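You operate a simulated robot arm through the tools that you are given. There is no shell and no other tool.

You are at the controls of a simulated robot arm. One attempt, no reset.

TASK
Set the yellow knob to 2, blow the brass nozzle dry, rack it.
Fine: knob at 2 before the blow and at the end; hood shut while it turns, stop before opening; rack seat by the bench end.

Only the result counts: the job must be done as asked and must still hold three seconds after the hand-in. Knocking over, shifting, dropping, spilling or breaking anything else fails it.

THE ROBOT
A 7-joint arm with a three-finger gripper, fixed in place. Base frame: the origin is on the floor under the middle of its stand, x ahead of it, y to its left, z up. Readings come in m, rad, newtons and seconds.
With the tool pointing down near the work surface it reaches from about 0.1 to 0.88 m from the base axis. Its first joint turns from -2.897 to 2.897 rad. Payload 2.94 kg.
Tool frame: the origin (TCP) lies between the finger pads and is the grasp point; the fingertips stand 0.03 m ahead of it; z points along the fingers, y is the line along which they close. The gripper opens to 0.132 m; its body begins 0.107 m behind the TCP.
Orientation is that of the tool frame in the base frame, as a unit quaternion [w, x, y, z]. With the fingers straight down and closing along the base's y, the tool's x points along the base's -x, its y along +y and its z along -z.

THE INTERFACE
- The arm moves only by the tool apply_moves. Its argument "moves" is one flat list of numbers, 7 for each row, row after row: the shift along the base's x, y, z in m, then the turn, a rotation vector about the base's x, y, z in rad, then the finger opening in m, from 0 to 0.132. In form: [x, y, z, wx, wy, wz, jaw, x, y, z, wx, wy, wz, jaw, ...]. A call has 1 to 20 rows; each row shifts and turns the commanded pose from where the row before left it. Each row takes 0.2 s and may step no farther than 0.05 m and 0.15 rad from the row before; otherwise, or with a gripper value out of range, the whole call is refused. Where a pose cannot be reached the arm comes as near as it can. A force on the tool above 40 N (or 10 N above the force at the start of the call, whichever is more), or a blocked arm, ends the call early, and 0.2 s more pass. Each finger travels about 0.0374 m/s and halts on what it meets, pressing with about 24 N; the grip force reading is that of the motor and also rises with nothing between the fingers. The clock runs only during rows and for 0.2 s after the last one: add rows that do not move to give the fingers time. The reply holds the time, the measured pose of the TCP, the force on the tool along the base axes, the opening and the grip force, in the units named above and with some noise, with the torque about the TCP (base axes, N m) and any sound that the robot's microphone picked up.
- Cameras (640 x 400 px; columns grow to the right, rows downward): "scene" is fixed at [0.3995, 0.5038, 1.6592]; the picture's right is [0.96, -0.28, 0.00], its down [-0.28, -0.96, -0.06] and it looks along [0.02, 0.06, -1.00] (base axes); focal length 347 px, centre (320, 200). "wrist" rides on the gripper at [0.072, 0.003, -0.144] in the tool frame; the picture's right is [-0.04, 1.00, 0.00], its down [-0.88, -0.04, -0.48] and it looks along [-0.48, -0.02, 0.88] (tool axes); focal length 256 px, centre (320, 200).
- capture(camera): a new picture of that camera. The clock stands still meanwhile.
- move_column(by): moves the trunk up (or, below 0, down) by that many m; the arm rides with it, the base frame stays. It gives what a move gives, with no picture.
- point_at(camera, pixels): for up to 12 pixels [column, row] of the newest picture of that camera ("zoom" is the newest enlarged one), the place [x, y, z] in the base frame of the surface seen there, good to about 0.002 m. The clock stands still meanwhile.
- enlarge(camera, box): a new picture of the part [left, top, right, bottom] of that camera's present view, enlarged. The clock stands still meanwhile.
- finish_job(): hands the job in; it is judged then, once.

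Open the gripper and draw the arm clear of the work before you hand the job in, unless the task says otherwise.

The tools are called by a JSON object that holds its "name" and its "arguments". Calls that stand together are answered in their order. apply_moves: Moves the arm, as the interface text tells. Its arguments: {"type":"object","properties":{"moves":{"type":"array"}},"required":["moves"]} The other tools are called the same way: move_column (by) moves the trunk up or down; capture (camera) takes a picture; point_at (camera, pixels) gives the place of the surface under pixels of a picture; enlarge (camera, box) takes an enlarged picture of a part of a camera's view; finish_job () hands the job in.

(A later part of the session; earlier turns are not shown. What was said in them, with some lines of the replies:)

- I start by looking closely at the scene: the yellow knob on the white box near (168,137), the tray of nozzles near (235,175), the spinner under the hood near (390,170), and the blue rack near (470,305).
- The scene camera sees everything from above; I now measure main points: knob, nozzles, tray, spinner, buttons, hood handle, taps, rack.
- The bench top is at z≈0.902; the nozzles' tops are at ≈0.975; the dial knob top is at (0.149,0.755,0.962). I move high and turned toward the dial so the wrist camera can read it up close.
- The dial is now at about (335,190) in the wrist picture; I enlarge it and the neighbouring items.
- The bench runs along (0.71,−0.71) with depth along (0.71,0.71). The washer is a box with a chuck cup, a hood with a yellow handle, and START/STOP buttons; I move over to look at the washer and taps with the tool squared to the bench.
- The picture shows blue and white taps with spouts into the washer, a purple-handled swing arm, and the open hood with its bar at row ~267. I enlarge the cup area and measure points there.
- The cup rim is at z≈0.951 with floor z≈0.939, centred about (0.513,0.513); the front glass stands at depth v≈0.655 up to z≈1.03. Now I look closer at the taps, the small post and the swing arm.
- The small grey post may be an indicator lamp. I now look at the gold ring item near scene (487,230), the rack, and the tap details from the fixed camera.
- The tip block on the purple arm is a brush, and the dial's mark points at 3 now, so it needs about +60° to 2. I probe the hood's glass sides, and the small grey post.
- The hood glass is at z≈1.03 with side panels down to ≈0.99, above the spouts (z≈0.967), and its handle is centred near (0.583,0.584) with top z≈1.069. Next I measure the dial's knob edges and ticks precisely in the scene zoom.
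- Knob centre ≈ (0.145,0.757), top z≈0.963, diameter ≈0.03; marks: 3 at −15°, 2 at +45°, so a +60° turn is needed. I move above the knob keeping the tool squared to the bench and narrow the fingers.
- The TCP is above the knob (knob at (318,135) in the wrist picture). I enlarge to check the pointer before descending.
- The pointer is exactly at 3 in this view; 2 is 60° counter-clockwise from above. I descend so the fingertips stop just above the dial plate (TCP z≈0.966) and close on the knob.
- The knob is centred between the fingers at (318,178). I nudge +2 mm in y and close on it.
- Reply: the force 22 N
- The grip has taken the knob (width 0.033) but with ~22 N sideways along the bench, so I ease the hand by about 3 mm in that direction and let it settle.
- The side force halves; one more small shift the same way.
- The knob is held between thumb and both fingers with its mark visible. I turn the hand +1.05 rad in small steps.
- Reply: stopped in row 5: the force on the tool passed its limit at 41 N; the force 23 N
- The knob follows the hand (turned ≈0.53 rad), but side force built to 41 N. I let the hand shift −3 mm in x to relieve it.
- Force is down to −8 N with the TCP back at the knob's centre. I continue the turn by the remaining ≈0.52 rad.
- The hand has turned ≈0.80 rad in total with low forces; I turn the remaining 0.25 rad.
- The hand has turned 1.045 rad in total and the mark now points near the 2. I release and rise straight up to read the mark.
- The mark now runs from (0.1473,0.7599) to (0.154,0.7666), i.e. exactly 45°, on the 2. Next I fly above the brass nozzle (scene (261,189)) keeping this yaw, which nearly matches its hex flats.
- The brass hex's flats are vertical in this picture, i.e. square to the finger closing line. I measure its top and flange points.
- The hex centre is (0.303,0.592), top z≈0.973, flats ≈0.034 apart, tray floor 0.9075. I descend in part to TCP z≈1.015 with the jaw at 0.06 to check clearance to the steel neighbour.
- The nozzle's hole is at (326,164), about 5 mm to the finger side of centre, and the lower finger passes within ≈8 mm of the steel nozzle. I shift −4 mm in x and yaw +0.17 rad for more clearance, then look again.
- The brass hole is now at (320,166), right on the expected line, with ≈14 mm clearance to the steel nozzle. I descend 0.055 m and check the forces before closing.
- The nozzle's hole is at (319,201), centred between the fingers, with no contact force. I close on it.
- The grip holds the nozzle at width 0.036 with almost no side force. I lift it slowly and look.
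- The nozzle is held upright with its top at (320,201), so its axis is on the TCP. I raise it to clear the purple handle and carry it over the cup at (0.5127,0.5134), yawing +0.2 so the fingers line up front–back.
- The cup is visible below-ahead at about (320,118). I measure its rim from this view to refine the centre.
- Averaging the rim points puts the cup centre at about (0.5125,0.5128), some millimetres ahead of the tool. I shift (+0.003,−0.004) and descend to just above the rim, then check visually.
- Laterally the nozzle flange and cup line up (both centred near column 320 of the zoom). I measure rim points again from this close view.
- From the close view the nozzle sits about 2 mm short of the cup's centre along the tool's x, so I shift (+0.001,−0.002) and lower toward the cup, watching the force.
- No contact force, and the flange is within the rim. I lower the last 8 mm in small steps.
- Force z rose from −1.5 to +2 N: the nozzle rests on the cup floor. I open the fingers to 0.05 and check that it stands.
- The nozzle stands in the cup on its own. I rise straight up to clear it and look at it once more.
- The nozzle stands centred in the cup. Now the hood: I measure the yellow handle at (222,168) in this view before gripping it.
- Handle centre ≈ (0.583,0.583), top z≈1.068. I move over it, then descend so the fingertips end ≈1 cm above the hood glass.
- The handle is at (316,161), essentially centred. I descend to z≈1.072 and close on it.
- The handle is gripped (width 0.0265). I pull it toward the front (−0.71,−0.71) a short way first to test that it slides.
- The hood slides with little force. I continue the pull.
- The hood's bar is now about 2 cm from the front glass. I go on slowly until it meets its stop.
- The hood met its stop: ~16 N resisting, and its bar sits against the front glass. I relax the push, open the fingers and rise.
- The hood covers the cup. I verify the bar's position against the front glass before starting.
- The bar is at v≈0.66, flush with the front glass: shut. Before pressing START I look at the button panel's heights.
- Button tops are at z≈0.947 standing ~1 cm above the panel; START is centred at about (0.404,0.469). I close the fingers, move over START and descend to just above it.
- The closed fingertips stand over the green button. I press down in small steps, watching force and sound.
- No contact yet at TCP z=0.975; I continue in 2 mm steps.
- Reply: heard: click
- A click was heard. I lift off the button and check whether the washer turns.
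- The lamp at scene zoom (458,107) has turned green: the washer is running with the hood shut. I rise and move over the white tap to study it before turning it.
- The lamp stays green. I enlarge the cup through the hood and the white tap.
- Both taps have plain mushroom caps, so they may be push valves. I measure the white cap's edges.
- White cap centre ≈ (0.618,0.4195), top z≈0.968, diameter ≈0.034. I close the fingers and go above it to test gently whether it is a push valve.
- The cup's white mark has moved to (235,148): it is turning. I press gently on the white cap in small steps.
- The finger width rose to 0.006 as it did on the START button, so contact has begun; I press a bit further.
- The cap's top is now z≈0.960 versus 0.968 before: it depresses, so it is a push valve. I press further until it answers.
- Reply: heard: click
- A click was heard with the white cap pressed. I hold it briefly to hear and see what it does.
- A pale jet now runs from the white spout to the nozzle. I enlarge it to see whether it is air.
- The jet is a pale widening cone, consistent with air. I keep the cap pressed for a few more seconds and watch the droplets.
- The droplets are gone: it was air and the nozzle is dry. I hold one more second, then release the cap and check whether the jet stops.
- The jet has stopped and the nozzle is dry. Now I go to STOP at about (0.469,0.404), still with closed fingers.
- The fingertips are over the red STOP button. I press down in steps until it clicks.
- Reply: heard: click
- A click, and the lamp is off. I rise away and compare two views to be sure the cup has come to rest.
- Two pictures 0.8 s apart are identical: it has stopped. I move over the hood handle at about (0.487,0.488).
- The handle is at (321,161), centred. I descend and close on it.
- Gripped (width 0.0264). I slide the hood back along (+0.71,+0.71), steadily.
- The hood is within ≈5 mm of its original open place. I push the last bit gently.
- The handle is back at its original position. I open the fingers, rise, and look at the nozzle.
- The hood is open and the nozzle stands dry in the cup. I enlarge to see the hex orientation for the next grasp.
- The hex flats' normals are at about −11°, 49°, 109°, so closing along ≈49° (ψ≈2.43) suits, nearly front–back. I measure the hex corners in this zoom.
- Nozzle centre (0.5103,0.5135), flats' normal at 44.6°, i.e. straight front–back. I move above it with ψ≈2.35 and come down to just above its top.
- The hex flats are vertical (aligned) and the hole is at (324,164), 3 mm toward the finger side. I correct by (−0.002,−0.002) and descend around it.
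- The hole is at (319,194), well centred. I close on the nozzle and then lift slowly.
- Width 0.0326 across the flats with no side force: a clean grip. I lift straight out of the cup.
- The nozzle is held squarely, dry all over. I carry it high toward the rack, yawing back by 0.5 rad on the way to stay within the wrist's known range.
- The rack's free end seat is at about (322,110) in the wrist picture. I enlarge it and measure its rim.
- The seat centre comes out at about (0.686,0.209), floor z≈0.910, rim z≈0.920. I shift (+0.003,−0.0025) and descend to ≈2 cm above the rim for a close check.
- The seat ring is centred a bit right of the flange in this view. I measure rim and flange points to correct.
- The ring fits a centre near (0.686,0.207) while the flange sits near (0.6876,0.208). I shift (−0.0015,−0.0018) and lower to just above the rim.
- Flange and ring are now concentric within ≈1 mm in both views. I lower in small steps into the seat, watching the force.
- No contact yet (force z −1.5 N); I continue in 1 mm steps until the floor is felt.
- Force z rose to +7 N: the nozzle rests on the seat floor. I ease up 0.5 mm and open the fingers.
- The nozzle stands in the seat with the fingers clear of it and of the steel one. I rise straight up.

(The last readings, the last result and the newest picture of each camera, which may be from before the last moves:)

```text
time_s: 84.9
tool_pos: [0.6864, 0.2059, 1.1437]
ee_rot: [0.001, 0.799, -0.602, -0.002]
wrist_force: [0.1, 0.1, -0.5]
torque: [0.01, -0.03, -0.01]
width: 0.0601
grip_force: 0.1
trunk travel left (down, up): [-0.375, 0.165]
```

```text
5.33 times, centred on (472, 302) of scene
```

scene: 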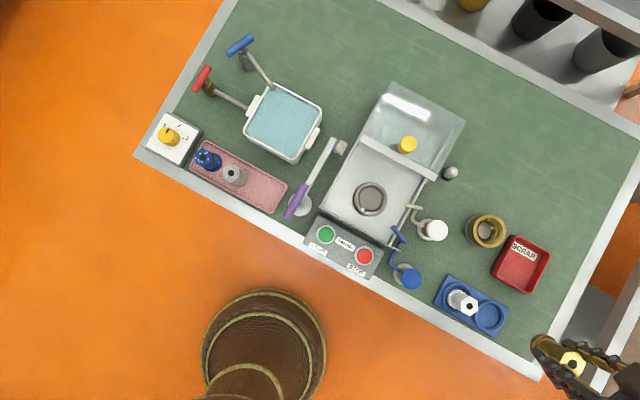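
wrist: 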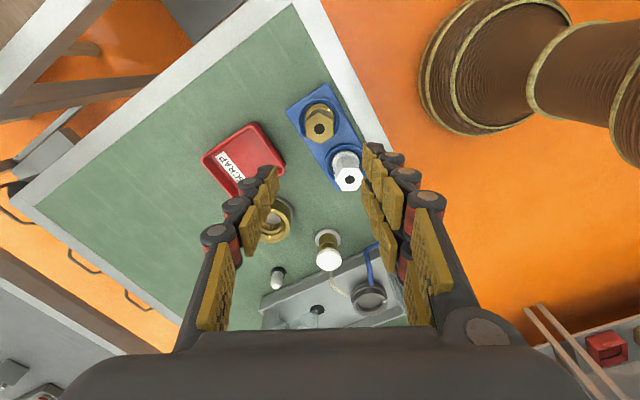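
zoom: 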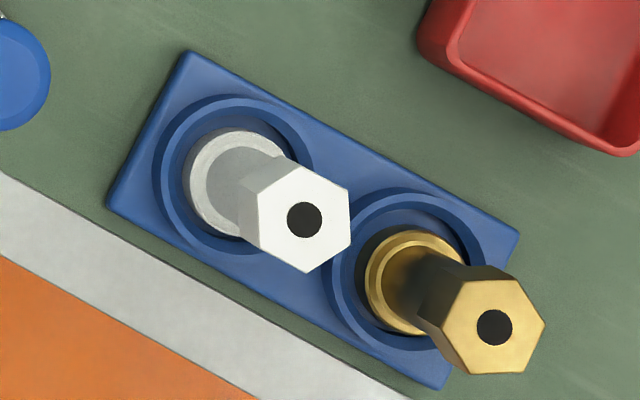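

The brass nozzle stands in the rack seat by the bench end. I open the gripper, draw the arm back off the bench, and recheck the whole scene.

{"name": "apply_moves", "arguments": {"moves": [0, 0, 0.04, 0, 0, 0, 0.08, -0.045, 0.002, 0.01, 0, 0, -0.1, 0.1, -0.045, 0.002, 0.01, 0, 0, -0.1, 0.12, -0.045, 0.002, 0, 0, 0, -0.1, 0.13, -0.045, 0.002, 0, 0, 0, -0.1, 0.13, -0.045, 0.002, 0, 0, 0, -0.1, 0.13, -0.045, 0.002, 0, 0, 0, -0.1, 0.13, -0.03, 0, 0, 0, 0, -0.1, 0.13, 0, 0, 0, 0, 0, 0, 0.13]}}

{"name": "capture", "arguments": {"camera": "scene"}}

{"name": "enlarge", "arguments": {"camera": "scene", "box": [135, 110, 215, 170]}}

{"name": "enlarge", "arguments": {"camera": "scene", "box": [300, 70, 530, 340]}}

```text
time_s: 86.9
tool_pos: [0.385, 0.2191, 1.2038]
ee_rot: [0.001, -0.543, 0.84, 0.001]
wrist_force: [0.2, 0.0, -0.1]
torque: [0.04, 0.01, 0.0]
width: 0.1298
grip_force: 0.1
trunk travel left (down, up): [-0.375, 0.165]
```

```text
taken
```

scene: 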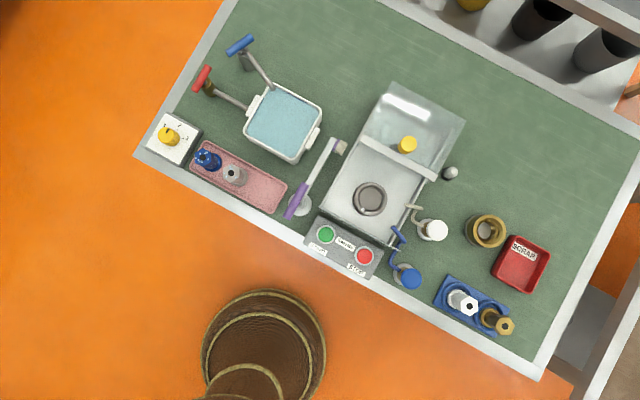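

```text
6.67 times, centred on (175, 140) of scene
```

zoom: 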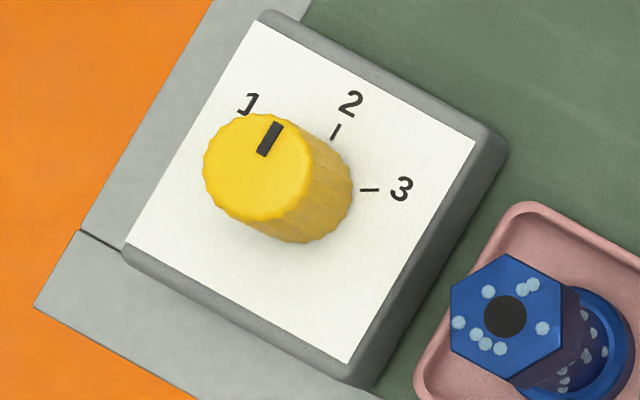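

```text
1.48 times, centred on (415, 205) of scene
```

zoom: 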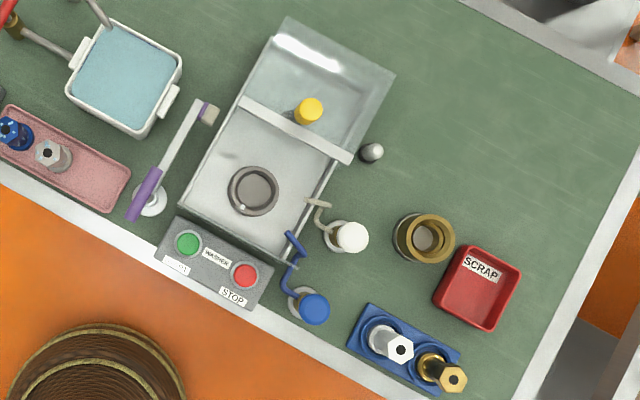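

The knob's mark is unchanged on 2, the lamp is off, the brass nozzle stands dry in the rack's end seat, and everything else is where it was. The arm is clear with the gripper open, so I hand the job in.

{"name": "finish_job", "arguments": {}}

```text
The job is handed in.
```

The job is handed in. The brass nozzle is dry and standing in the free rack seat by the bench end. I don't have the judging result.

- **Knob:** I turned it from 3 to 2 before the blow. It was still on 2 in the last picture.
- **Blow:** I put the nozzle in the washer cup, shut the hood and pressed START. I then held the white air valve for about four seconds until no droplets were visible.
- **Stop and open:** I pressed STOP, checked that the cup was still, and only then slid the hood open.
- **At hand-in:** The washer lamp was off, the gripper was open and the arm was off the bench. The hood is left open, as it was at the start. Nothing else looked shifted in the final picture.
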